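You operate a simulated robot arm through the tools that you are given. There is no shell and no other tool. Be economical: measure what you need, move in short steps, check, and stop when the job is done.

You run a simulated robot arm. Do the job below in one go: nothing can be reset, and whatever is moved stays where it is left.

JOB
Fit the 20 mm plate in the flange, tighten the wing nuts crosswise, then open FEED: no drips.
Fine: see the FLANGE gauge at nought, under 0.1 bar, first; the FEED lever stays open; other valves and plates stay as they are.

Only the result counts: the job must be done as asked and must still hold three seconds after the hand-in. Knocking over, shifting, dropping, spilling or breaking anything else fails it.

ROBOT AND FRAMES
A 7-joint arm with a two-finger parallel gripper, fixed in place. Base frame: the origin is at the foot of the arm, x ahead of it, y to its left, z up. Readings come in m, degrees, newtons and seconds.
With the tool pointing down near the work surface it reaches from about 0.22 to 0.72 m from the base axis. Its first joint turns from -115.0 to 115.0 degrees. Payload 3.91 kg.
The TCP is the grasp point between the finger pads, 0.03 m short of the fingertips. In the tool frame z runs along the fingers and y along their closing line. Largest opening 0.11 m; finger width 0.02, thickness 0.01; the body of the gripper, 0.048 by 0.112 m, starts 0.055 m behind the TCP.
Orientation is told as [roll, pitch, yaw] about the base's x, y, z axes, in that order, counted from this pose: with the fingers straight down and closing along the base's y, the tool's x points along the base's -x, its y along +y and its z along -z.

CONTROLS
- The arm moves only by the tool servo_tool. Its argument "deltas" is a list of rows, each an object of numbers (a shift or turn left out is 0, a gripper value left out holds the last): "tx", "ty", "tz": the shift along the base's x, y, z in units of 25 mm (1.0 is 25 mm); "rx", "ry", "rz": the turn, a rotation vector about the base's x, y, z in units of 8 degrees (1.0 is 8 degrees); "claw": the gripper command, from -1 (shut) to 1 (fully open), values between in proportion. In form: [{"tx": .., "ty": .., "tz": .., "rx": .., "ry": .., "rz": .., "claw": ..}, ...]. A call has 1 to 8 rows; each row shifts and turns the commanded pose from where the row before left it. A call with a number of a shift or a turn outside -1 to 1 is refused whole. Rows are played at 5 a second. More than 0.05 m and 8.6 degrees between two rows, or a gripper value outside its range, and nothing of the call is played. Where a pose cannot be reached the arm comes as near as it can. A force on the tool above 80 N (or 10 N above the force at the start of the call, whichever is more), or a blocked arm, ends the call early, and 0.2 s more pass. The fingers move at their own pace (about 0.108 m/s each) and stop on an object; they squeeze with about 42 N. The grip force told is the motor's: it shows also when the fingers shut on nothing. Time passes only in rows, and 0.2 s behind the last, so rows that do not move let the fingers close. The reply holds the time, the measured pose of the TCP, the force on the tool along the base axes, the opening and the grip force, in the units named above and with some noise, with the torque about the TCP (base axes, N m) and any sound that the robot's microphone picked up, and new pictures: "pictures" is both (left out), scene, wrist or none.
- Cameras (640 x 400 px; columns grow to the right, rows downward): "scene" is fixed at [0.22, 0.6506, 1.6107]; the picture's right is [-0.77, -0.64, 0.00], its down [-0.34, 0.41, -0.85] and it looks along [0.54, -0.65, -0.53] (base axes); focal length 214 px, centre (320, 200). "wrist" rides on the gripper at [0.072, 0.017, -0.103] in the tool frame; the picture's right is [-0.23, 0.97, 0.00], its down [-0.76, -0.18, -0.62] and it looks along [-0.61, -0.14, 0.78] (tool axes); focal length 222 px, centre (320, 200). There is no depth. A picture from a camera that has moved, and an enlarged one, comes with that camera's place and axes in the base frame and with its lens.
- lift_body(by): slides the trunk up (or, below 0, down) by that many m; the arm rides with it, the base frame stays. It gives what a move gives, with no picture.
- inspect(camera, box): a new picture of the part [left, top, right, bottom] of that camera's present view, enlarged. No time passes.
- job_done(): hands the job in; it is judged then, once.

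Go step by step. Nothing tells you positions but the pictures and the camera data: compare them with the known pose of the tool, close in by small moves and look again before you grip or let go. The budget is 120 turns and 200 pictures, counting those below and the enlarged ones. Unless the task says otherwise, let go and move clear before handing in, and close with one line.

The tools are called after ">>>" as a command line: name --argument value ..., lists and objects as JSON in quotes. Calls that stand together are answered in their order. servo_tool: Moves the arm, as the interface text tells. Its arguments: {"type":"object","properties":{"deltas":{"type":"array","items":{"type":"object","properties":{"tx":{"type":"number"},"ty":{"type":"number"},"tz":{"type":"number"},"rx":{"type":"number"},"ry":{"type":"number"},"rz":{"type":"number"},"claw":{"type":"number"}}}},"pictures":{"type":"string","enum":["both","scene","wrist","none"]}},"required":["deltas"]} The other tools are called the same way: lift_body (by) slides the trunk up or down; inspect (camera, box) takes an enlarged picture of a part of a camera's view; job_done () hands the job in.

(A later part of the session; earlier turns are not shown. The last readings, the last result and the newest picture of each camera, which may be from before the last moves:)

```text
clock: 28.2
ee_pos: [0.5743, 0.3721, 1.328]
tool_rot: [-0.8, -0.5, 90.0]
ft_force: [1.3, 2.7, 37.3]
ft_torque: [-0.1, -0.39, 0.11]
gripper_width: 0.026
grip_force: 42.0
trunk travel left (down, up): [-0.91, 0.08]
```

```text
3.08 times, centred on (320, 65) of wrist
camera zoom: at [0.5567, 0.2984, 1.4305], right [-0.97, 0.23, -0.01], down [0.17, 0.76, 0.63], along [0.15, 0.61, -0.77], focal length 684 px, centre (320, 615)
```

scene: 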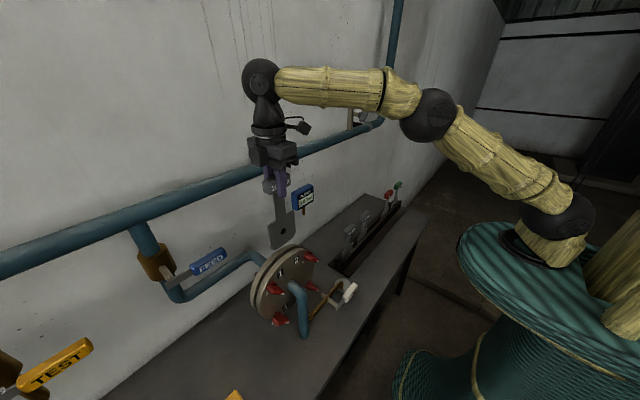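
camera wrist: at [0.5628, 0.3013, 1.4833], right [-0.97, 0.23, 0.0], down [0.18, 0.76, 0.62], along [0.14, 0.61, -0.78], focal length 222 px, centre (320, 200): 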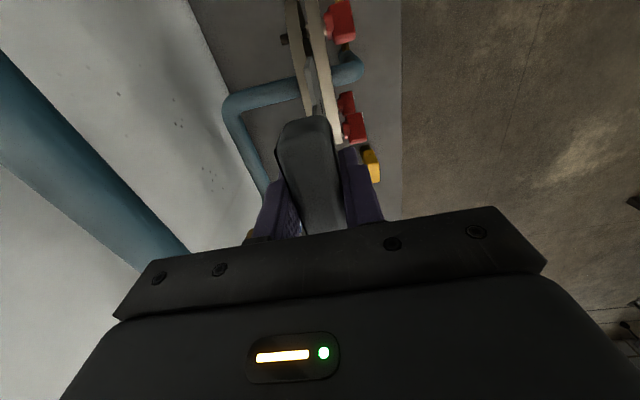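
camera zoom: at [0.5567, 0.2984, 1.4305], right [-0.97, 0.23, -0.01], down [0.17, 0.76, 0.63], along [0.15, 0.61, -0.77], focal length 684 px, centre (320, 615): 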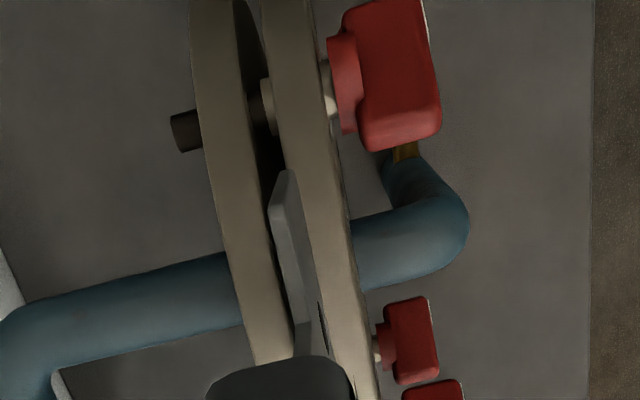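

The plate touched something about 20 mm down and was pushed toward −x, so I back off 10 mm, shift −2.5 mm in x and try again.

>>> servo_tool --deltas '[{"tz": 0.4}, {"tz": 0.4}, {"tx": -0.12}, {}]' --pictures "none"

>>> inspect --camera "scene" --box '[262, 230, 302, 270]'

>>> inspect --camera "wrist" --box '[290, 0, 350, 100]'

```text
clock: 29.2
ee_pos: [0.5731, 0.373, 1.3391]
tool_rot: [0.1, 0.1, 90.0]
ft_force: [0.0, -0.1, -2.6]
ft_torque: [0.0, -0.02, -0.03]
gripper_width: 0.0257
grip_force: 41.7
trunk travel left (down, up): [-0.91, 0.08]
```

```text
10.00 times, centred on (282, 250) of scene
camera zoom: at [0.22, 0.6506, 1.6107], right [-0.77, -0.64, 0.0], down [-0.34, 0.41, -0.85], along [0.54, -0.65, -0.53], focal length 2145 px, centre (700, -300)
```

zoom: 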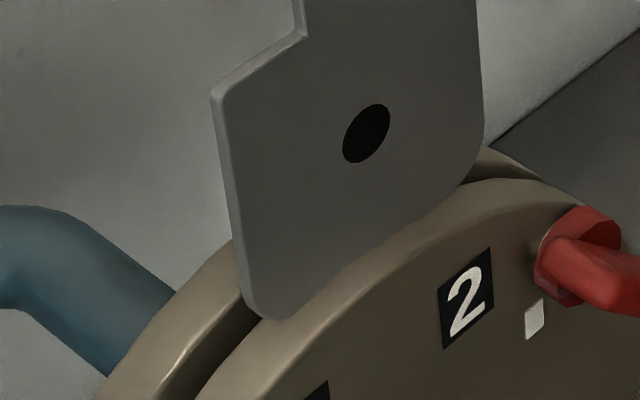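

```text
4.00 times, centred on (320, 50) of wrist
camera zoom: at [0.5562, 0.3007, 1.4422], right [-0.97, 0.23, 0.0], down [0.18, 0.76, 0.62], along [0.14, 0.61, -0.78], focal length 888 px, centre (320, 800)
```

zoom: 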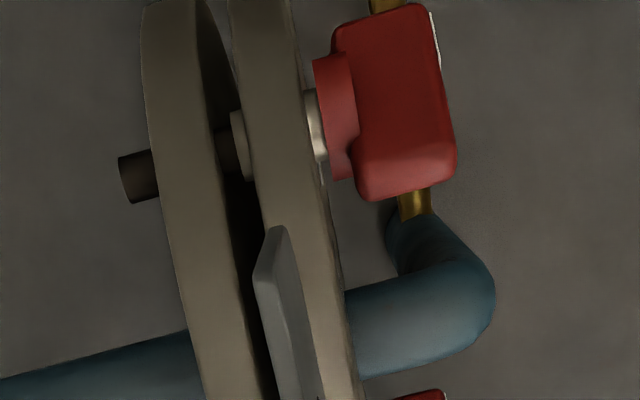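

>>> inspect --camera "wrist" --box '[295, 40, 335, 80]'

>>> inspect --camera "wrist" --box '[290, 70, 350, 120]'

```text
10.00 times, centred on (315, 60) of wrist
camera zoom: at [0.5562, 0.3007, 1.4422], right [-0.97, 0.23, 0.0], down [0.18, 0.76, 0.62], along [0.14, 0.61, -0.78], focal length 2221 px, centre (370, 1600)
```

zoom: 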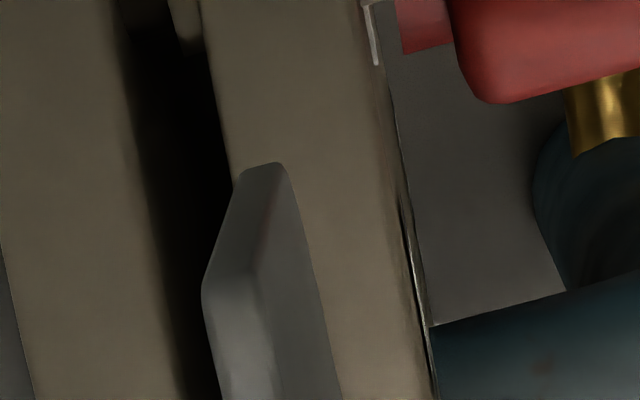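

```text
8.00 times, centred on (320, 95) of wrist
camera zoom: at [0.5562, 0.3007, 1.4422], right [-0.97, 0.23, 0.0], down [0.18, 0.76, 0.62], along [0.14, 0.61, -0.78], focal length 1777 px, centre (320, 1040)
```

zoom: 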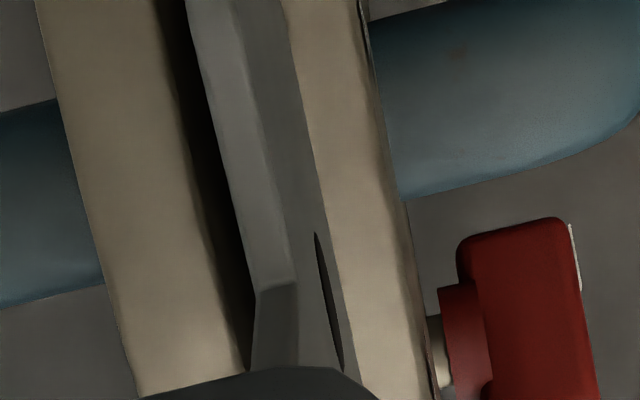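

Enlarged view is clear: the plate's foot now sits over the front disc; the gap centre is ~8 mm further +x. I raise a bit, shift +7.5 mm, and recheck.

>>> servo_tool --deltas '[{"tz": 0.3}, {"tx": 0.3}, {}]' --pictures "none"

>>> inspect --camera "wrist" --box '[295, 40, 335, 80]'

>>> inspect --camera "scene" --box '[262, 230, 302, 270]'

```text
clock: 30.1
ee_pos: [0.5806, 0.3738, 1.3475]
tool_rot: [0.1, 0.1, 89.9]
ft_force: [-0.3, -0.1, -3.5]
ft_torque: [0.0, 0.0, -0.03]
gripper_width: 0.0257
grip_force: 42.8
trunk travel left (down, up): [-0.91, 0.08]
```

```text
10.00 times, centred on (315, 60) of wrist
camera zoom: at [0.564, 0.301, 1.4512], right [-0.97, 0.23, 0.0], down [0.18, 0.76, 0.62], along [0.14, 0.61, -0.78], focal length 2221 px, centre (370, 1600)
```

zoom: 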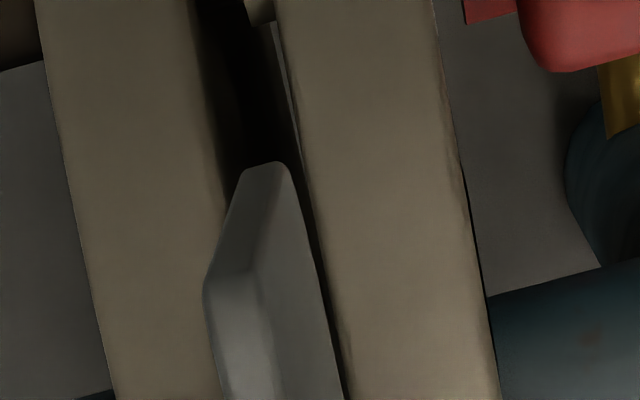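

```text
10.00 times, centred on (282, 250) of scene
camera zoom: at [0.22, 0.6506, 1.6107], right [-0.77, -0.64, 0.0], down [-0.34, 0.41, -0.85], along [0.54, -0.65, -0.53], focal length 2145 px, centre (700, -300)
```

zoom: 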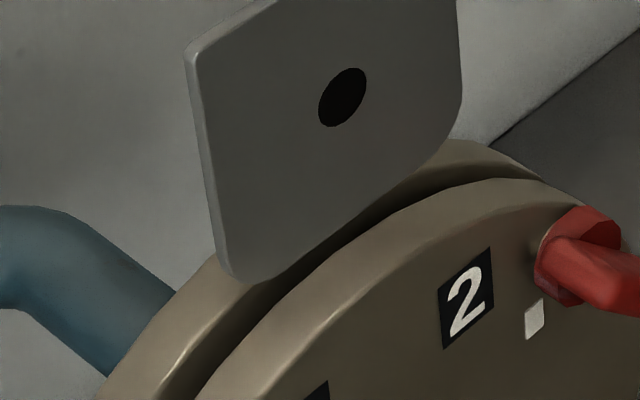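

Now centred. Descending in small steps.

>>> servo_tool --deltas '[{"tz": -0.3}, {"tz": -0.3}, {"tz": -0.3}, {"tz": -0.3}]' --pictures "none"

>>> inspect --camera "wrist" --box '[290, 40, 350, 100]'

>>> inspect --camera "scene" --box '[262, 230, 302, 270]'

```text
clock: 31.1
ee_pos: [0.5805, 0.373, 1.3172]
tool_rot: [0.1, 0.0, 90.0]
ft_force: [-0.8, 0.5, -3.0]
ft_torque: [0.01, -0.01, 0.01]
gripper_width: 0.0255
grip_force: 42.0
trunk travel left (down, up): [-0.91, 0.08]
```

```text
6.67 times, centred on (320, 70) of wrist
camera zoom: at [0.564, 0.3006, 1.421], right [-0.97, 0.23, 0.0], down [0.18, 0.76, 0.62], along [0.14, 0.61, -0.78], focal length 1481 px, centre (320, 1067)
```

zoom: 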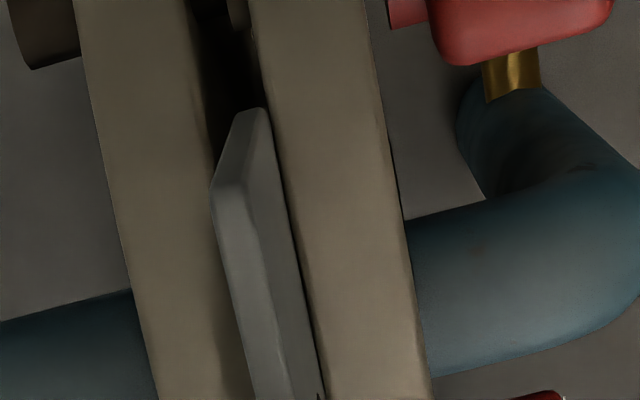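

```text
10.00 times, centred on (282, 250) of scene
camera zoom: at [0.22, 0.6506, 1.6107], right [-0.77, -0.64, 0.0], down [-0.34, 0.41, -0.85], along [0.54, -0.65, -0.53], focal length 2145 px, centre (700, -300)
```

zoom: 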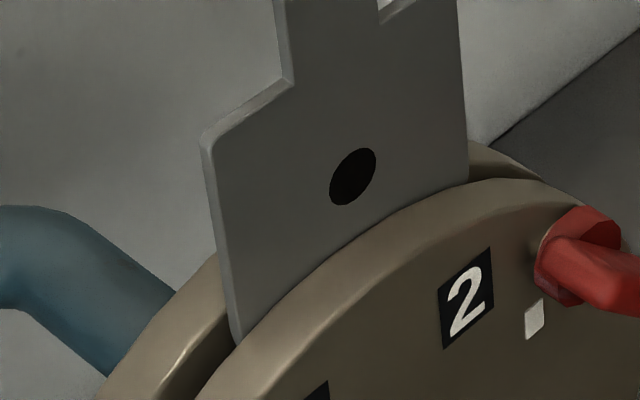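

It is sliding into the gap freely. Continuing down.

>>> servo_tool --deltas '[{"tz": -0.4}, {"tz": -0.4}, {"tz": -0.4}, {"tz": -0.4}, {"tz": -0.4}, {"tz": -0.4}]'

>>> inspect --camera "scene" --box '[240, 180, 340, 280]'

```text
clock: 31.7
ee_pos: [0.5813, 0.3766, 1.3151]
tool_rot: [-1.6, -1.2, 90.1]
ft_force: [-3.3, 0.0, 31.2]
ft_torque: [-1.48, 1.02, -0.21]
gripper_width: 0.0257
grip_force: 42.4
trunk travel left (down, up): [-0.91, 0.08]
stopped in row 3: the force on the tool passed its limit at 86 N (the readings are from after the stop); the commanded pose is now the measured one
camera wrist: at [0.5624, 0.3015, 1.4166], right [-0.97, 0.23, -0.02], down [0.16, 0.75, 0.64], along [0.16, 0.62, -0.77], focal length 222 px, centre (320, 200)
```

scene: 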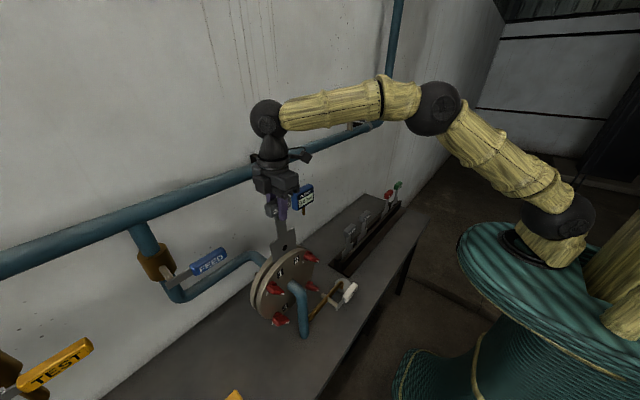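
wrist: 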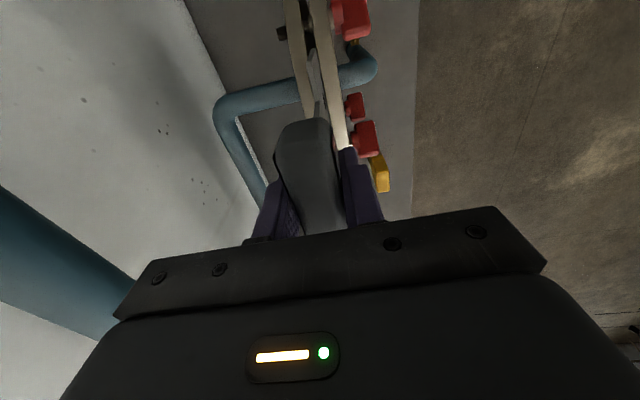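

```text
4.00 times, centred on (290, 230) of scene
camera zoom: at [0.22, 0.6506, 1.6107], right [-0.77, -0.64, 0.0], down [-0.34, 0.41, -0.85], along [0.54, -0.65, -0.53], focal length 858 px, centre (440, 80)
```

zoom: 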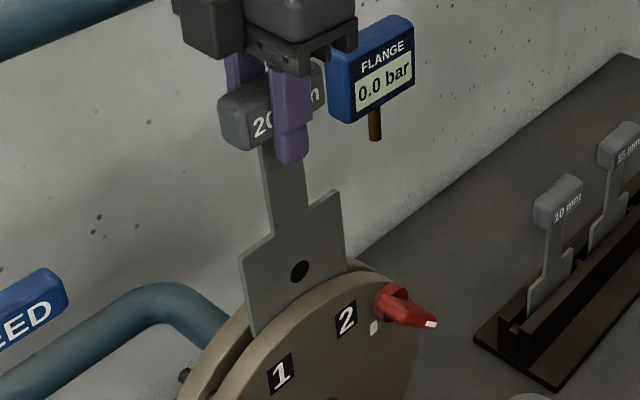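

The plate was stopped ~30 mm in by something at its right-hand (−y) corner. I back off, restore the tool's level and look into the gap.

>>> servo_tool --deltas '[{"tz": 0.4, "rx": 0.2, "ry": 0.15}, {"tz": 0.4}, {}]' --pictures "wrist"

>>> inspect --camera "wrist" --box '[280, 0, 350, 60]'

>>> inspect --camera "scene" --box '[240, 240, 310, 320]'

```text
clock: 32.5
ee_pos: [0.584, 0.3761, 1.3299]
tool_rot: [0.0, -2.5, 90.0]
ft_force: [-0.1, 0.6, -2.5]
ft_torque: [-0.01, 0.04, 0.01]
gripper_width: 0.0258
grip_force: 42.0
trunk travel left (down, up): [-0.91, 0.08]
camera wrist: at [0.5668, 0.2989, 1.4296], right [-0.97, 0.23, 0.01], down [0.18, 0.73, 0.66], along [0.14, 0.64, -0.75], focal length 222 px, centre (320, 200)
```

wrist: 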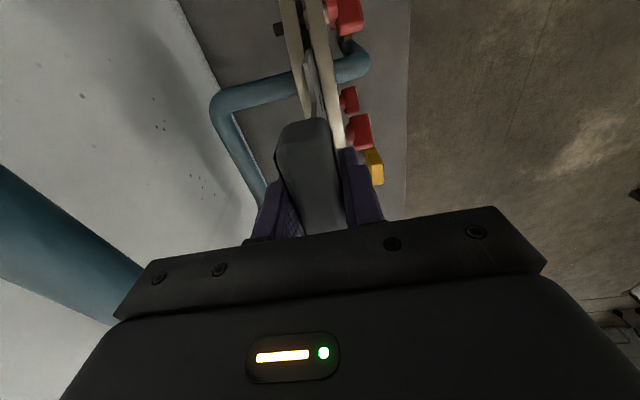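

```text
6.67 times, centred on (315, 30) of wrist
camera zoom: at [0.5668, 0.2989, 1.4296], right [-0.97, 0.23, 0.01], down [0.18, 0.73, 0.66], along [0.14, 0.64, -0.75], focal length 1481 px, centre (353, 1333)
```

zoom: 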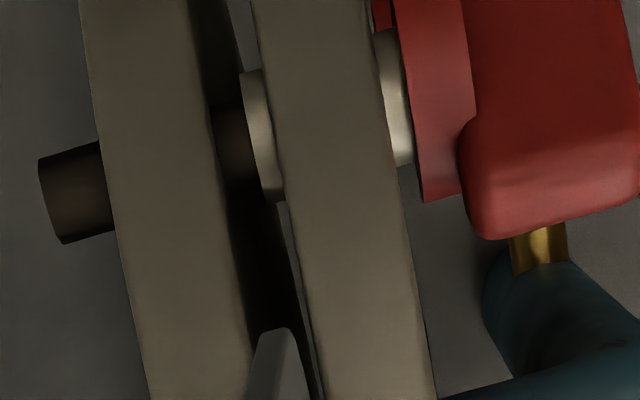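

```text
5.00 times, centred on (275, 280) of scene
camera zoom: at [0.22, 0.6506, 1.6107], right [-0.77, -0.64, 0.0], down [-0.34, 0.41, -0.85], along [0.54, -0.65, -0.53], focal length 1072 px, centre (545, -200)
```

zoom: 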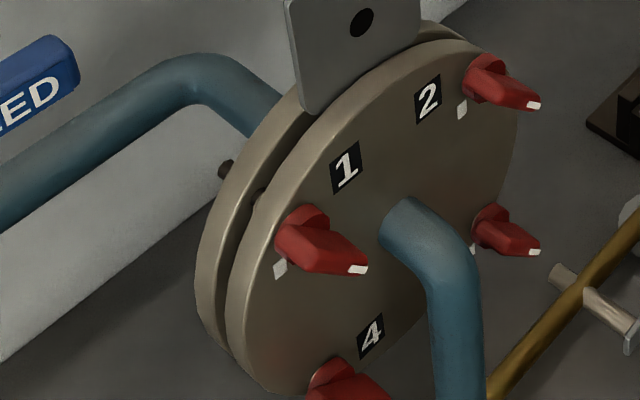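

Measuring the nuts gives the flange centre at y≈0.379, so the plate was ~5 mm too far right. I re-level the tool and set y=0.379, x≈0.581.

>>> servo_tool --deltas '[{"rx": -0.32, "tz": 0.3}, {"tx": -0.12, "ty": 0.12}, {}]' --pictures "none"

>>> inspect --camera "wrist" --box '[290, 30, 350, 90]'

```text
clock: 33.3
ee_pos: [0.58, 0.3781, 1.3371]
tool_rot: [-0.1, 0.1, 90.1]
ft_force: [-0.4, 0.1, -2.8]
ft_torque: [0.01, 0.0, 0.0]
gripper_width: 0.0257
grip_force: 41.9
trunk travel left (down, up): [-0.91, 0.08]
```

```text
6.67 times, centred on (320, 60) of wrist
camera zoom: at [0.5633, 0.3058, 1.4402], right [-0.97, 0.23, 0.0], down [0.18, 0.76, 0.62], along [0.14, 0.61, -0.78], focal length 1481 px, centre (320, 1133)
```

zoom: 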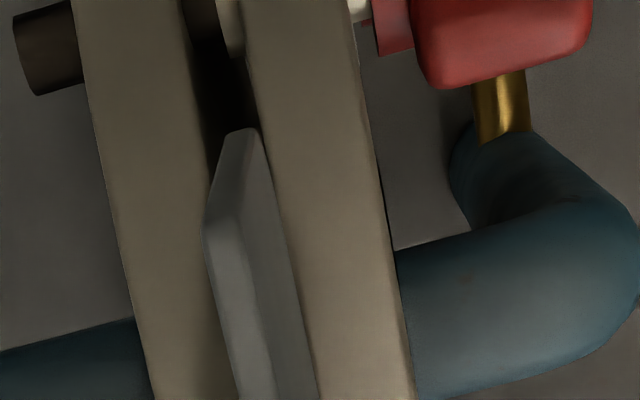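

>>> servo_tool --deltas '[{"tx": 0.08, "ty": 0.04, "tz": -0.3}, {"tz": -0.3}, {"tz": -0.3}, {"tz": -0.2}, {}]' --pictures "none"

>>> servo_tool --deltas '[{"tz": -0.15}, {"tz": -0.15}]' --pictures "none"

>>> servo_tool --deltas '[{"tz": -0.15}, {"tz": -0.15}]' --pictures "none"

```text
clock: 34.5
ee_pos: [0.5796, 0.3783, 1.3156]
tool_rot: [-0.4, -0.2, 90.1]
ft_force: [2.5, 3.1, 25.4]
ft_torque: [-0.74, -0.49, 0.12]
gripper_width: 0.0256
grip_force: 42.0
trunk travel left (down, up): [-0.91, 0.08]
```

```text
clock: 35.1
ee_pos: [0.5779, 0.3799, 1.3085]
tool_rot: [-0.5, -0.3, 90.1]
ft_force: [3.7, 10.2, 34.3]
ft_torque: [0.02, -0.75, 0.19]
gripper_width: 0.0256
grip_force: 41.7
trunk travel left (down, up): [-0.91, 0.08]
```

```text
clock: 35.7
ee_pos: [0.579, 0.3789, 1.2992]
tool_rot: [-0.4, -0.2, 90.0]
ft_force: [0.4, 10.2, 36.0]
ft_torque: [-0.24, -0.17, 0.05]
gripper_width: 0.0248
grip_force: 42.0
trunk travel left (down, up): [-0.91, 0.08]
```

>>> inspect --camera "scene" --box '[250, 180, 320, 260]'

>>> inspect --camera "wrist" --box '[260, 0, 380, 240]'

```text
5.00 times, centred on (285, 220) of scene
camera zoom: at [0.22, 0.6506, 1.6107], right [-0.77, -0.64, 0.0], down [-0.34, 0.41, -0.85], along [0.54, -0.65, -0.53], focal length 1072 px, centre (495, 100)
```

zoom: 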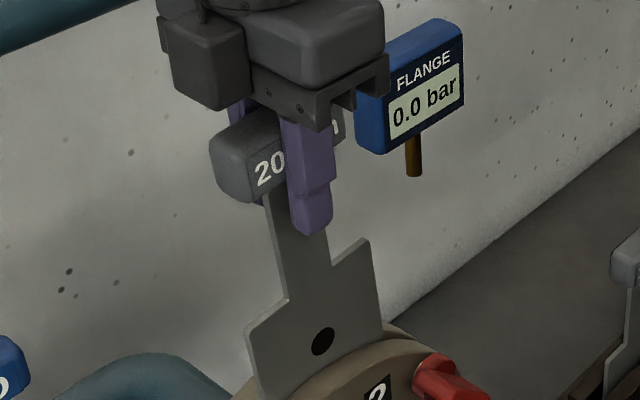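

```text
1.67 times, centred on (320, 120) of wrist
camera zoom: at [0.562, 0.3061, 1.4025], right [-0.97, 0.23, -0.01], down [0.17, 0.76, 0.63], along [0.15, 0.61, -0.78], focal length 370 px, centre (320, 333)
```

zoom: 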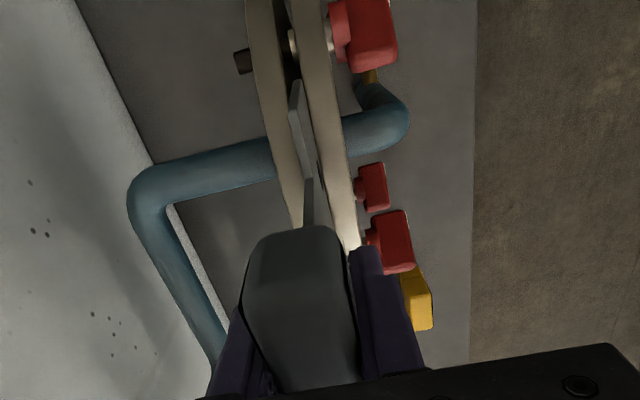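

The plate is stuck and the handle slid ~15 mm in the grip, so I should understand the obstruction. I withdraw the plate and look into the gap.

>>> servo_tool --deltas '[{"tz": 0.4}, {"tz": 0.8}, {"tz": 0.8}, {"tz": 0.8}, {}]' --pictures "none"

>>> servo_tool --deltas '[{"tz": 0.8}, {"tx": -0.8}, {"tx": -0.8}, {"tx": -0.8}, {"tx": -0.8}]' --pictures "none"

>>> inspect --camera "wrist" --box '[220, 0, 340, 120]'

>>> inspect --camera "scene" --box '[240, 140, 340, 290]'

```text
clock: 36.9
ee_pos: [0.5818, 0.379, 1.366]
tool_rot: [0.0, 0.1, 90.0]
ft_force: [-0.8, -0.8, -2.9]
ft_torque: [0.0, 0.01, 0.04]
gripper_width: 0.0257
grip_force: 42.5
trunk travel left (down, up): [-0.91, 0.08]
```

```text
clock: 38.1
ee_pos: [0.4974, 0.3796, 1.3853]
tool_rot: [0.0, -0.1, 90.0]
ft_force: [0.5, -0.4, -2.6]
ft_torque: [0.0, 0.01, 0.02]
gripper_width: 0.0257
grip_force: 42.0
trunk travel left (down, up): [-0.91, 0.08]
```

```text
3.33 times, centred on (280, 60) of wrist
camera zoom: at [0.4806, 0.3068, 1.4889], right [-0.97, 0.23, 0.0], down [0.18, 0.76, 0.62], along [0.14, 0.61, -0.78], focal length 740 px, centre (453, 667)
```

zoom: 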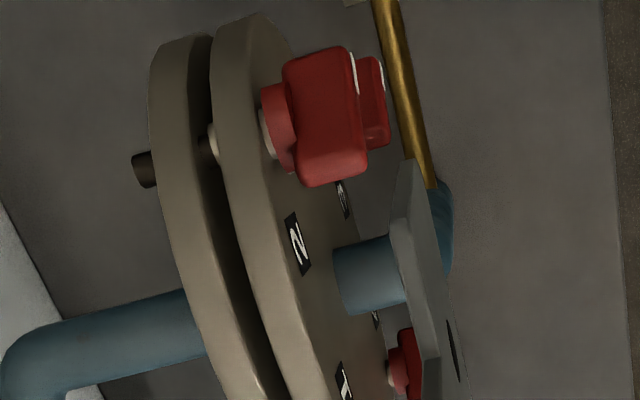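

```text
2.67 times, centred on (290, 215) of scene
camera zoom: at [0.22, 0.6506, 1.6107], right [-0.77, -0.64, 0.0], down [-0.34, 0.41, -0.85], along [0.54, -0.65, -0.53], focal length 572 px, centre (400, 160)
```

zoom: 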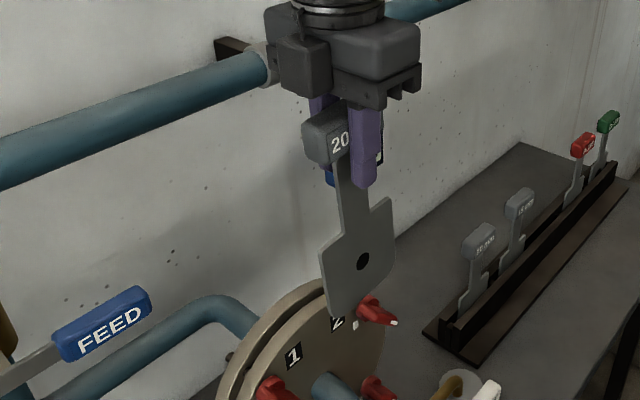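

>>> inspect --camera "scene" --box '[280, 170, 330, 270]'

>>> inspect --camera "wrist" --box '[240, 20, 400, 240]'

```text
4.00 times, centred on (305, 220) of scene
camera zoom: at [0.22, 0.6506, 1.6107], right [-0.77, -0.64, 0.0], down [-0.34, 0.41, -0.85], along [0.54, -0.65, -0.53], focal length 858 px, centre (380, 120)
```

zoom: 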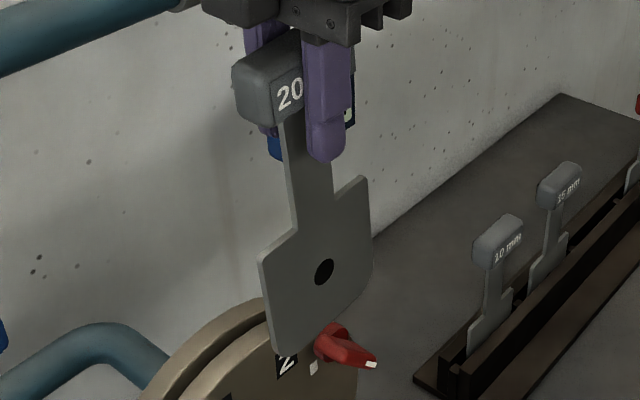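

```text
1.82 times, centred on (320, 130) of wrist
camera zoom: at [0.4806, 0.3068, 1.4889], right [-0.97, 0.23, 0.0], down [0.18, 0.76, 0.62], along [0.14, 0.61, -0.78], focal length 404 px, centre (320, 327)
```

zoom: 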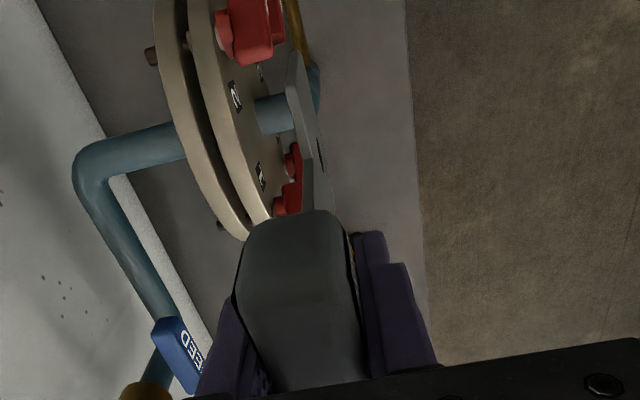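

The evidence says the plate's right corner is landing on a disc rim (slight x offset), not on a bolt. I'll go back over the gap at x≈0.583 and look at the corner right at rim level.

>>> servo_tool --deltas '[{"tx": 0.85}, {"tx": 0.85}, {"tx": 0.85}, {"tx": 0.85, "tz": -0.5}, {"tz": -0.8}, {"tz": -0.6}, {}]' --pictures "none"

>>> inspect --camera "wrist" --box '[295, 20, 345, 70]'

>>> inspect --camera "scene" --box '[255, 225, 305, 275]'

```text
clock: 39.7
ee_pos: [0.5864, 0.3812, 1.3389]
tool_rot: [0.1, 0.0, 90.0]
ft_force: [-0.2, 0.3, -2.8]
ft_torque: [0.03, 0.04, 0.0]
gripper_width: 0.0257
grip_force: 41.7
trunk travel left (down, up): [-0.91, 0.08]
```

```text
8.00 times, centred on (320, 45) of wrist
camera zoom: at [0.5697, 0.3076, 1.4411], right [-0.97, 0.23, 0.0], down [0.18, 0.76, 0.62], along [0.14, 0.61, -0.78], focal length 1777 px, centre (320, 1440)
```

zoom: 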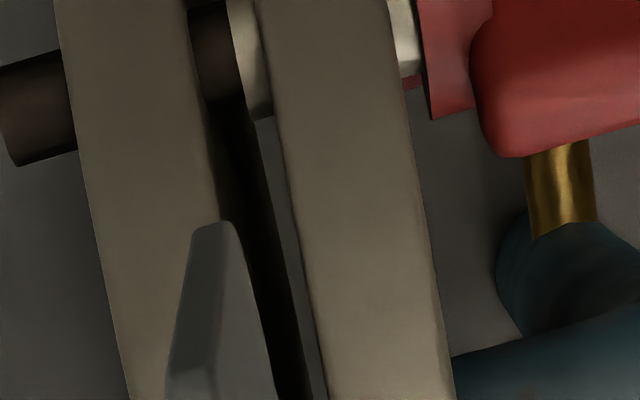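

```text
8.00 times, centred on (280, 250) of scene
camera zoom: at [0.22, 0.6506, 1.6107], right [-0.77, -0.64, 0.0], down [-0.34, 0.41, -0.85], along [0.54, -0.65, -0.53], focal length 1716 px, centre (640, -200)
```

zoom: 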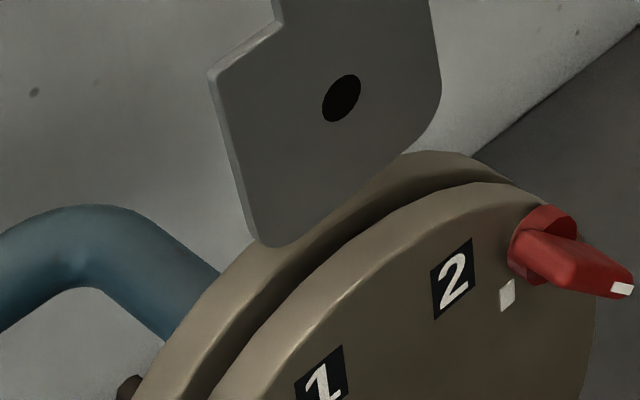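

The plate has also tilted ~5° about x in the grip. I counter-rotate the tool, shift −3 mm in x, and recheck.

>>> servo_tool --deltas '[{"rx": 0.6, "tx": -0.13, "ty": -0.06}, {}, {"tz": -0.3}]' --pictures "none"

>>> inspect --camera "wrist" --box '[295, 20, 345, 70]'

>>> inspect --camera "scene" --box '[255, 225, 305, 275]'

```text
clock: 40.5
ee_pos: [0.5852, 0.3788, 1.3304]
tool_rot: [-0.1, -4.8, 90.0]
ft_force: [0.3, 0.0, -3.4]
ft_torque: [0.0, -0.02, -0.01]
gripper_width: 0.0258
grip_force: 42.3
trunk travel left (down, up): [-0.91, 0.08]
```

```text
8.00 times, centred on (320, 45) of wrist
camera zoom: at [0.5676, 0.2966, 1.4276], right [-0.97, 0.23, 0.02], down [0.18, 0.71, 0.69], along [0.14, 0.67, -0.73], focal length 1777 px, centre (320, 1440)
```

zoom: 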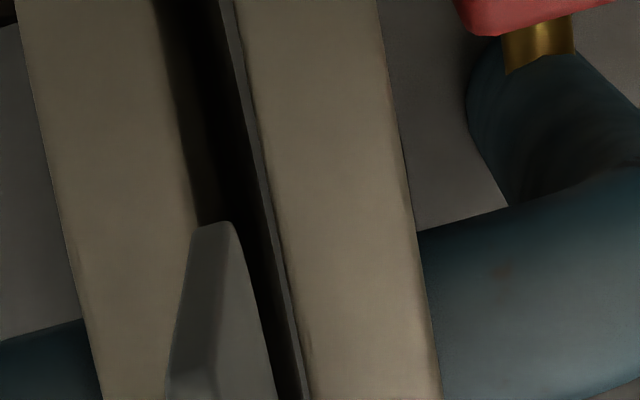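

```text
8.00 times, centred on (280, 250) of scene
camera zoom: at [0.22, 0.6506, 1.6107], right [-0.77, -0.64, 0.0], down [-0.34, 0.41, -0.85], along [0.54, -0.65, -0.53], focal length 1716 px, centre (640, -200)
```

zoom: 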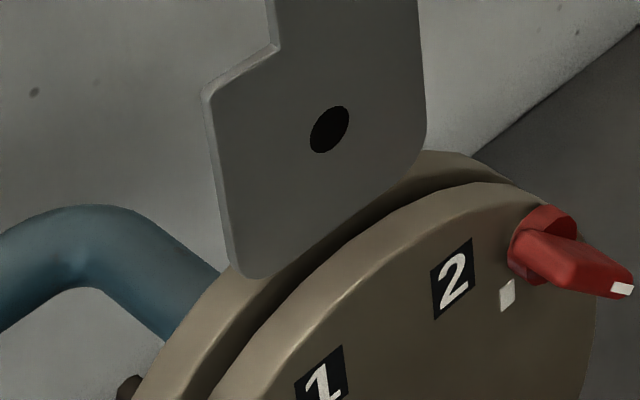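

>>> servo_tool --deltas '[{"tx": -0.07}, {"tz": -0.3}, {"tz": -0.3}, {}]' --pictures "none"

>>> inspect --camera "wrist" --box '[295, 20, 345, 70]'

>>> inspect --camera "scene" --box '[255, 225, 305, 275]'

```text
clock: 41.5
ee_pos: [0.5818, 0.3788, 1.3164]
tool_rot: [0.0, -4.8, 90.0]
ft_force: [-0.1, 0.1, -2.8]
ft_torque: [0.0, 0.02, 0.0]
gripper_width: 0.0256
grip_force: 41.6
trunk travel left (down, up): [-0.91, 0.08]
```

```text
8.00 times, centred on (320, 45) of wrist
camera zoom: at [0.5657, 0.2981, 1.4127], right [-0.97, 0.23, 0.02], down [0.18, 0.71, 0.68], along [0.14, 0.67, -0.73], focal length 1777 px, centre (320, 1440)
```

zoom: 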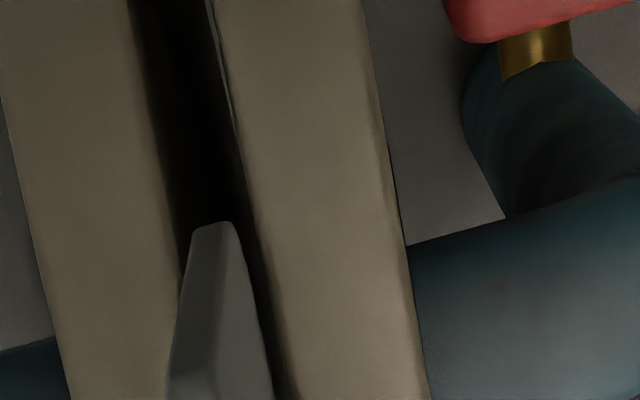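

```text
8.00 times, centred on (280, 250) of scene
camera zoom: at [0.22, 0.6506, 1.6107], right [-0.77, -0.64, 0.0], down [-0.34, 0.41, -0.85], along [0.54, -0.65, -0.53], focal length 1716 px, centre (640, -200)
```

zoom: 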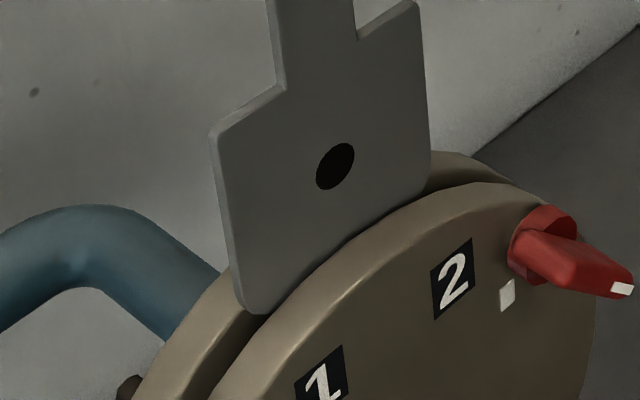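

Centred right at rim level. Descending gently.

>>> servo_tool --deltas '[{"tz": -0.2}, {"tz": -0.2}, {"tz": -0.2}]' --pictures "none"

>>> inspect --camera "wrist" --box '[295, 20, 345, 70]'

```text
clock: 42.3
ee_pos: [0.5827, 0.3795, 1.3006]
tool_rot: [0.0, -4.9, 90.0]
ft_force: [0.0, -1.1, -3.1]
ft_torque: [0.02, -0.03, 0.02]
gripper_width: 0.0255
grip_force: 41.8
trunk travel left (down, up): [-0.91, 0.08]
```

```text
8.00 times, centred on (320, 45) of wrist
camera zoom: at [0.5656, 0.2983, 1.3971], right [-0.97, 0.23, 0.02], down [0.18, 0.71, 0.68], along [0.14, 0.67, -0.73], focal length 1777 px, centre (320, 1440)
```

zoom: 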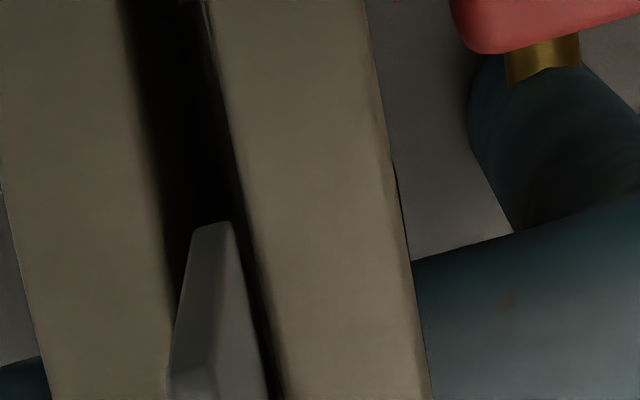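

>>> servo_tool --deltas '[{"tx": 0.03, "tz": -0.15}, {"tz": -0.2}, {"tz": -0.2}]' --pictures "none"

>>> inspect --camera "wrist" --box '[295, 20, 345, 70]'

>>> inspect --camera "scene" --box '[250, 190, 310, 270]'

```text
clock: 43.1
ee_pos: [0.5815, 0.3797, 1.2861]
tool_rot: [0.0, -4.7, 90.0]
ft_force: [-0.5, 0.5, -2.8]
ft_torque: [-0.02, 0.04, 0.02]
gripper_width: 0.0258
grip_force: 42.0
trunk travel left (down, up): [-0.91, 0.08]
```

```text
8.00 times, centred on (320, 45) of wrist
camera zoom: at [0.5661, 0.2985, 1.383], right [-0.97, 0.23, 0.02], down [0.18, 0.71, 0.68], along [0.14, 0.67, -0.73], focal length 1777 px, centre (320, 1440)
```

zoom: 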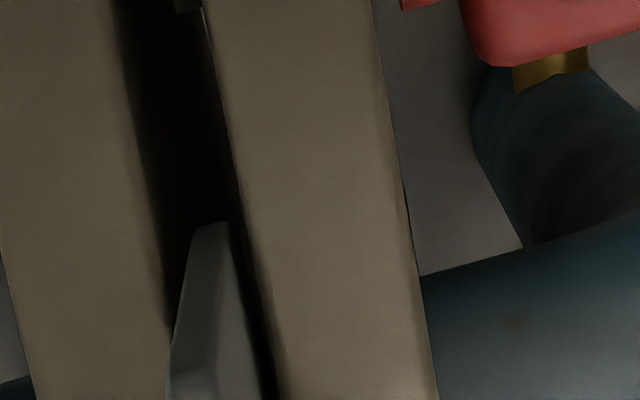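

```text
5.00 times, centred on (280, 230) of scene
camera zoom: at [0.22, 0.6506, 1.6107], right [-0.77, -0.64, 0.0], down [-0.34, 0.41, -0.85], along [0.54, -0.65, -0.53], focal length 1072 px, centre (520, 50)
```

zoom: 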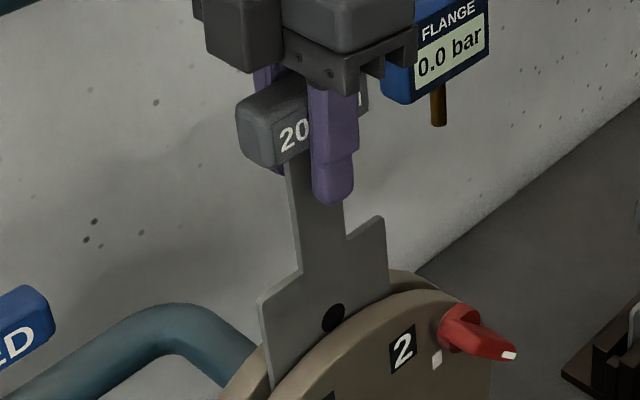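

The plate passed the earlier sticking height with no force. Continuing in steps.

>>> servo_tool --deltas '[{"tz": -0.25}, {"tz": -0.25}, {"tz": -0.25}, {"tz": -0.25}]' --pictures "none"

>>> servo_tool --deltas '[{"tz": -0.25}, {"tz": -0.25}, {"tz": -0.25}, {"tz": -0.25}]' --pictures "none"

>>> inspect --camera "wrist" --box '[260, 0, 380, 160]'

>>> inspect --camera "scene" --box '[250, 190, 310, 270]'

```text
clock: 44.1
ee_pos: [0.5834, 0.379, 1.2617]
tool_rot: [-0.1, -4.8, 90.0]
ft_force: [0.0, 0.6, -4.0]
ft_torque: [0.01, 0.03, 0.0]
gripper_width: 0.0259
grip_force: 42.0
trunk travel left (down, up): [-0.91, 0.08]
```

```text
clock: 45.1
ee_pos: [0.5828, 0.3803, 1.2365]
tool_rot: [0.1, -4.8, 90.1]
ft_force: [0.6, -0.3, -2.7]
ft_torque: [-0.03, 0.0, 0.0]
gripper_width: 0.0258
grip_force: 41.8
trunk travel left (down, up): [-0.91, 0.08]
```

```text
2.50 times, centred on (320, 80) of wrist
camera zoom: at [0.5663, 0.2989, 1.3326], right [-0.97, 0.23, 0.02], down [0.18, 0.71, 0.68], along [0.14, 0.67, -0.73], focal length 555 px, centre (320, 500)
```

zoom: 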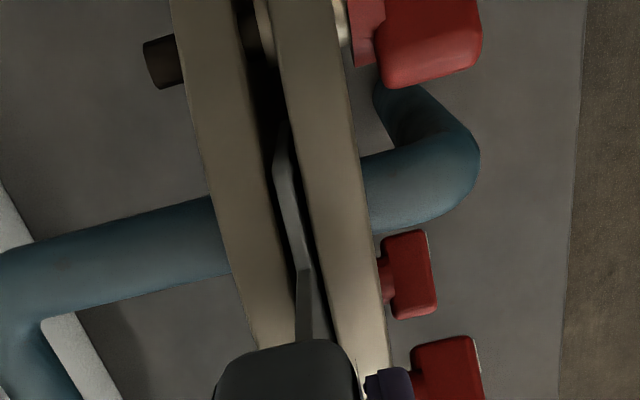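

```text
5.00 times, centred on (280, 230) of scene
camera zoom: at [0.22, 0.6506, 1.6107], right [-0.77, -0.64, 0.0], down [-0.34, 0.41, -0.85], along [0.54, -0.65, -0.53], focal length 1072 px, centre (520, 50)
```

zoom: 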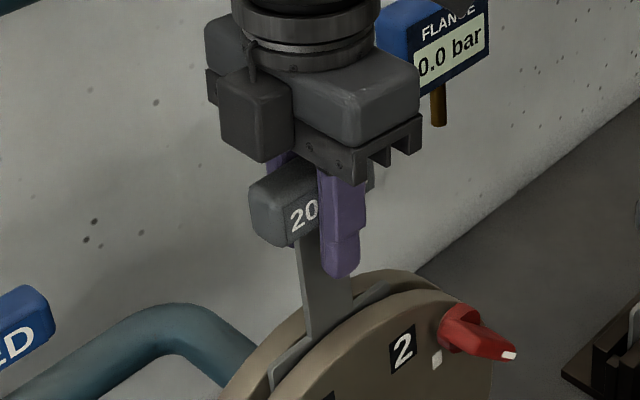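

>>> servo_tool --deltas '[{"tz": -0.25}, {"tz": -0.25}, {"tz": -0.25}, {"tz": -0.25}]' --pictures "none"

>>> servo_tool --deltas '[{"tz": -0.2}, {"tz": -0.2}, {"tz": -0.2}]' --pictures "none"

>>> inspect --camera "scene" --box '[250, 200, 310, 280]'

```text
clock: 46.1
ee_pos: [0.5825, 0.3781, 1.2127]
tool_rot: [0.0, -4.8, 89.9]
ft_force: [0.0, 0.2, -3.6]
ft_torque: [-0.03, 0.02, 0.0]
gripper_width: 0.0255
grip_force: 42.3
trunk travel left (down, up): [-0.91, 0.08]
```

```text
clock: 46.9
ee_pos: [0.5818, 0.3783, 1.196]
tool_rot: [0.0, -4.7, 90.0]
ft_force: [-0.8, 0.6, -2.9]
ft_torque: [-0.05, 0.0, -0.01]
gripper_width: 0.0258
grip_force: 41.9
trunk travel left (down, up): [-0.91, 0.08]
```

```text
5.00 times, centred on (280, 240) of scene
camera zoom: at [0.22, 0.6506, 1.6107], right [-0.77, -0.64, 0.0], down [-0.34, 0.41, -0.85], along [0.54, -0.65, -0.53], focal length 1072 px, centre (520, 0)
```

zoom: 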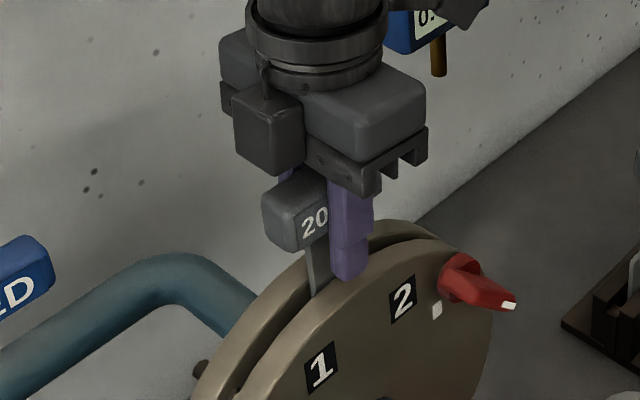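

>>> servo_tool --deltas '[{"tz": -0.15}, {"tz": -0.15}, {"tz": -0.1}]' --pictures "none"

>>> inspect --camera "scene" --box '[260, 220, 310, 280]'

```text
clock: 47.7
ee_pos: [0.5825, 0.378, 1.1868]
tool_rot: [0.1, -4.9, 90.0]
ft_force: [-0.2, -0.3, -4.0]
ft_torque: [0.01, 0.02, 0.01]
gripper_width: 0.0257
grip_force: 41.7
trunk travel left (down, up): [-0.91, 0.08]
```

```text
6.67 times, centred on (285, 250) of scene
camera zoom: at [0.22, 0.6506, 1.6107], right [-0.77, -0.64, 0.0], down [-0.34, 0.41, -0.85], along [0.54, -0.65, -0.53], focal length 1430 px, centre (553, -133)
```

zoom: 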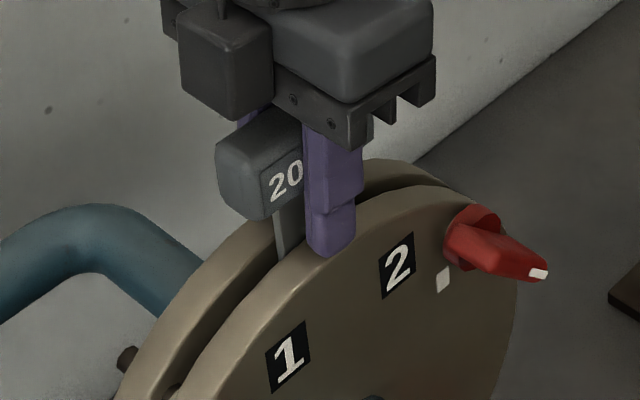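

>>> servo_tool --deltas '[{"tz": -0.1}, {"tz": -0.1}, {}]' --pictures "none"

```text
clock: 48.5
ee_pos: [0.5814, 0.3792, 1.1816]
tool_rot: [0.0, -4.9, 89.9]
ft_force: [-0.3, 0.2, -3.1]
ft_torque: [0.03, 0.01, 0.03]
gripper_width: 0.0258
grip_force: 41.9
trunk travel left (down, up): [-0.91, 0.08]
```

>>> servo_tool --deltas '[{"tz": -0.1}, {"tz": -0.1}, {"tz": -0.1}, {}]' --pictures "none"

>>> inspect --camera "scene" --box '[260, 220, 310, 280]'

```text
clock: 49.5
ee_pos: [0.5819, 0.3793, 1.1741]
tool_rot: [0.0, -4.8, 90.0]
ft_force: [0.4, -0.7, -2.4]
ft_torque: [0.01, -0.05, -0.02]
gripper_width: 0.0257
grip_force: 42.0
trunk travel left (down, up): [-0.91, 0.08]
```

```text
6.67 times, centred on (285, 250) of scene
camera zoom: at [0.22, 0.6506, 1.6107], right [-0.77, -0.64, 0.0], down [-0.34, 0.41, -0.85], along [0.54, -0.65, -0.53], focal length 1430 px, centre (553, -133)
```

zoom: 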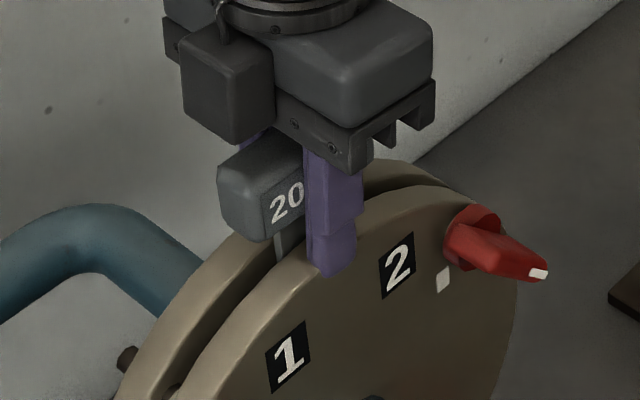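

>>> servo_tool --deltas '[{"tz": -0.1}, {"tz": -0.1}, {"tz": -0.1}, {}]' --pictures "wrist"

>>> inspect --camera "scene" --box '[260, 220, 310, 280]'

```text
clock: 50.5
ee_pos: [0.5816, 0.3772, 1.1709]
tool_rot: [-0.3, -5.0, 90.0]
ft_force: [3.8, 1.2, 21.4]
ft_torque: [-0.16, 0.29, 0.28]
gripper_width: 0.0253
grip_force: 42.3
trunk travel left (down, up): [-0.91, 0.08]
camera wrist: at [0.5653, 0.2959, 1.267], right [-0.97, 0.23, 0.01], down [0.17, 0.7, 0.69], along [0.15, 0.67, -0.73], focal length 222 px, centre (320, 200)
```

wrist: 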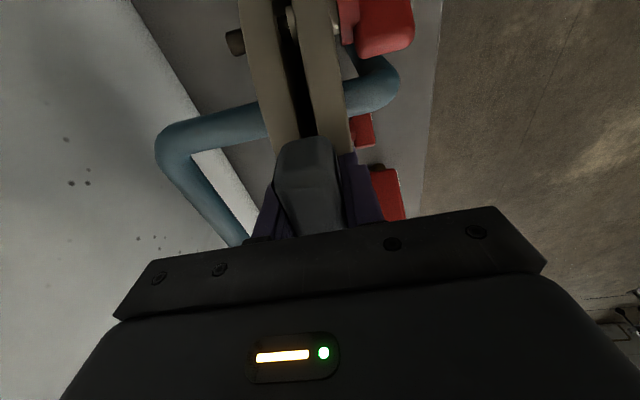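

```text
6.67 times, centred on (285, 250) of scene
camera zoom: at [0.22, 0.6506, 1.6107], right [-0.77, -0.64, 0.0], down [-0.34, 0.41, -0.85], along [0.54, -0.65, -0.53], focal length 1430 px, centre (553, -133)
```

zoom: 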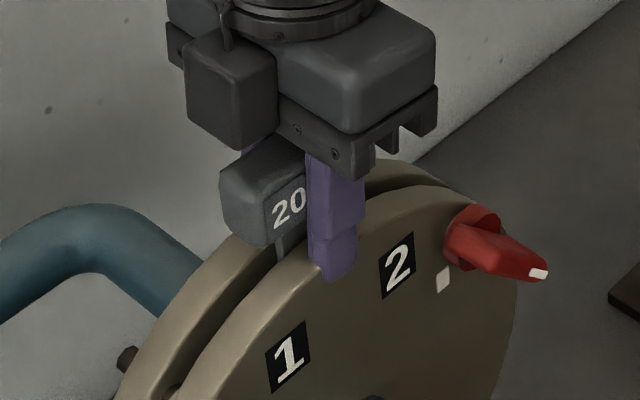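

Contact at the expected seating height. I open the fingers a little and watch the plate.

>>> servo_tool --deltas '[{"tz": 0.12}, {"claw": -0.3}, {"claw": -0.3}, {"claw": -0.3}]' --pictures "none"

>>> servo_tool --deltas '[{"tz": 0.8}, {"tz": 0.8}, {"tz": 0.8}, {"tz": 0.8}, {"tz": 0.8}]' --pictures "wrist"

>>> inspect --camera "scene" --box '[260, 220, 310, 280]'

```text
clock: 51.5
ee_pos: [0.5845, 0.3769, 1.1708]
tool_rot: [-0.2, -4.9, 90.0]
ft_force: [17.0, 2.8, 20.6]
ft_torque: [-0.08, -0.15, 0.0]
gripper_width: 0.0298
grip_force: 0.0
trunk travel left (down, up): [-0.91, 0.08]
```

```text
clock: 52.7
ee_pos: [0.5805, 0.3787, 1.2713]
tool_rot: [0.1, -4.7, 89.9]
ft_force: [-0.6, 0.3, 0.5]
ft_torque: [0.02, -0.02, -0.02]
gripper_width: 0.0385
grip_force: 0.0
trunk travel left (down, up): [-0.91, 0.08]
camera wrist: at [0.5636, 0.297, 1.3673], right [-0.97, 0.23, 0.02], down [0.18, 0.71, 0.68], along [0.14, 0.67, -0.73], focal length 222 px, centre (320, 200)
```

wrist: 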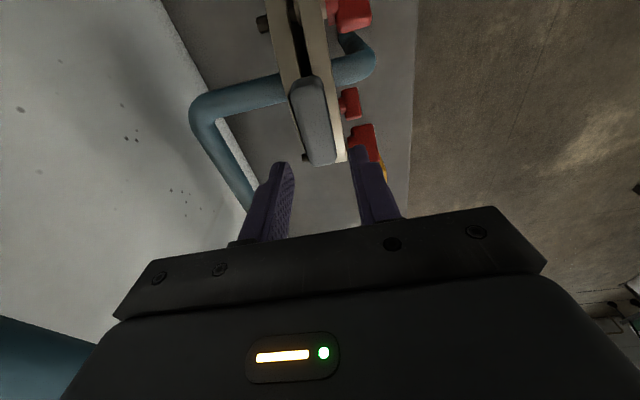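

```text
6.67 times, centred on (285, 250) of scene
camera zoom: at [0.22, 0.6506, 1.6107], right [-0.77, -0.64, 0.0], down [-0.34, 0.41, -0.85], along [0.54, -0.65, -0.53], focal length 1430 px, centre (553, -133)
```

zoom: 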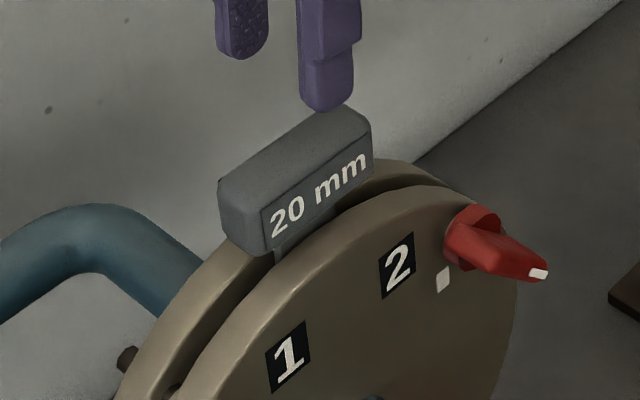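

The plate stands in the gap with the handle just above the rims. I'll close the fingers, re-level and press lightly on the handle to be sure it is fully seated.

>>> servo_tool --deltas '[{"rx": -0.6, "claw": -1}, {}, {"tz": -0.5}, {"tz": -0.5}]' --pictures "none"

>>> servo_tool --deltas '[{"tz": -0.3}, {"tz": -0.3}, {"tz": -0.15}]' --pictures "wrist"

```text
clock: 53.7
ee_pos: [0.58, 0.3792, 1.244]
tool_rot: [0.0, 0.0, 90.0]
ft_force: [0.0, -0.9, -0.4]
ft_torque: [0.01, 0.01, 0.01]
gripper_width: 0.0
grip_force: 38.4
trunk travel left (down, up): [-0.91, 0.08]
```

```text
clock: 54.5
ee_pos: [0.5783, 0.379, 1.2304]
tool_rot: [-0.5, -0.3, 90.0]
ft_force: [0.5, 3.9, 28.2]
ft_torque: [-0.12, -0.07, -0.02]
gripper_width: 0.0001
grip_force: 37.2
trunk travel left (down, up): [-0.91, 0.08]
camera wrist: at [0.5623, 0.3047, 1.3334], right [-0.97, 0.23, -0.01], down [0.17, 0.76, 0.63], along [0.15, 0.61, -0.78], focal length 222 px, centre (320, 200)
```

wrist: 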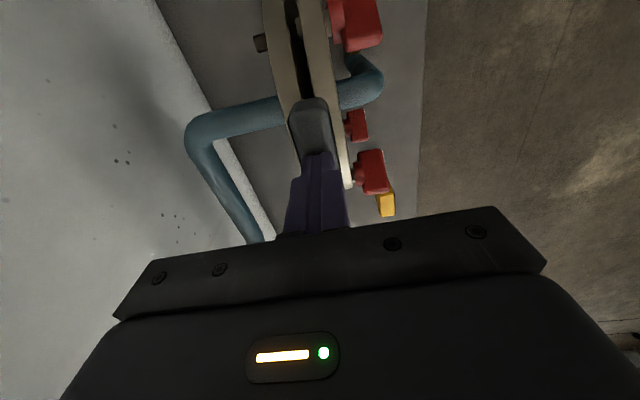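

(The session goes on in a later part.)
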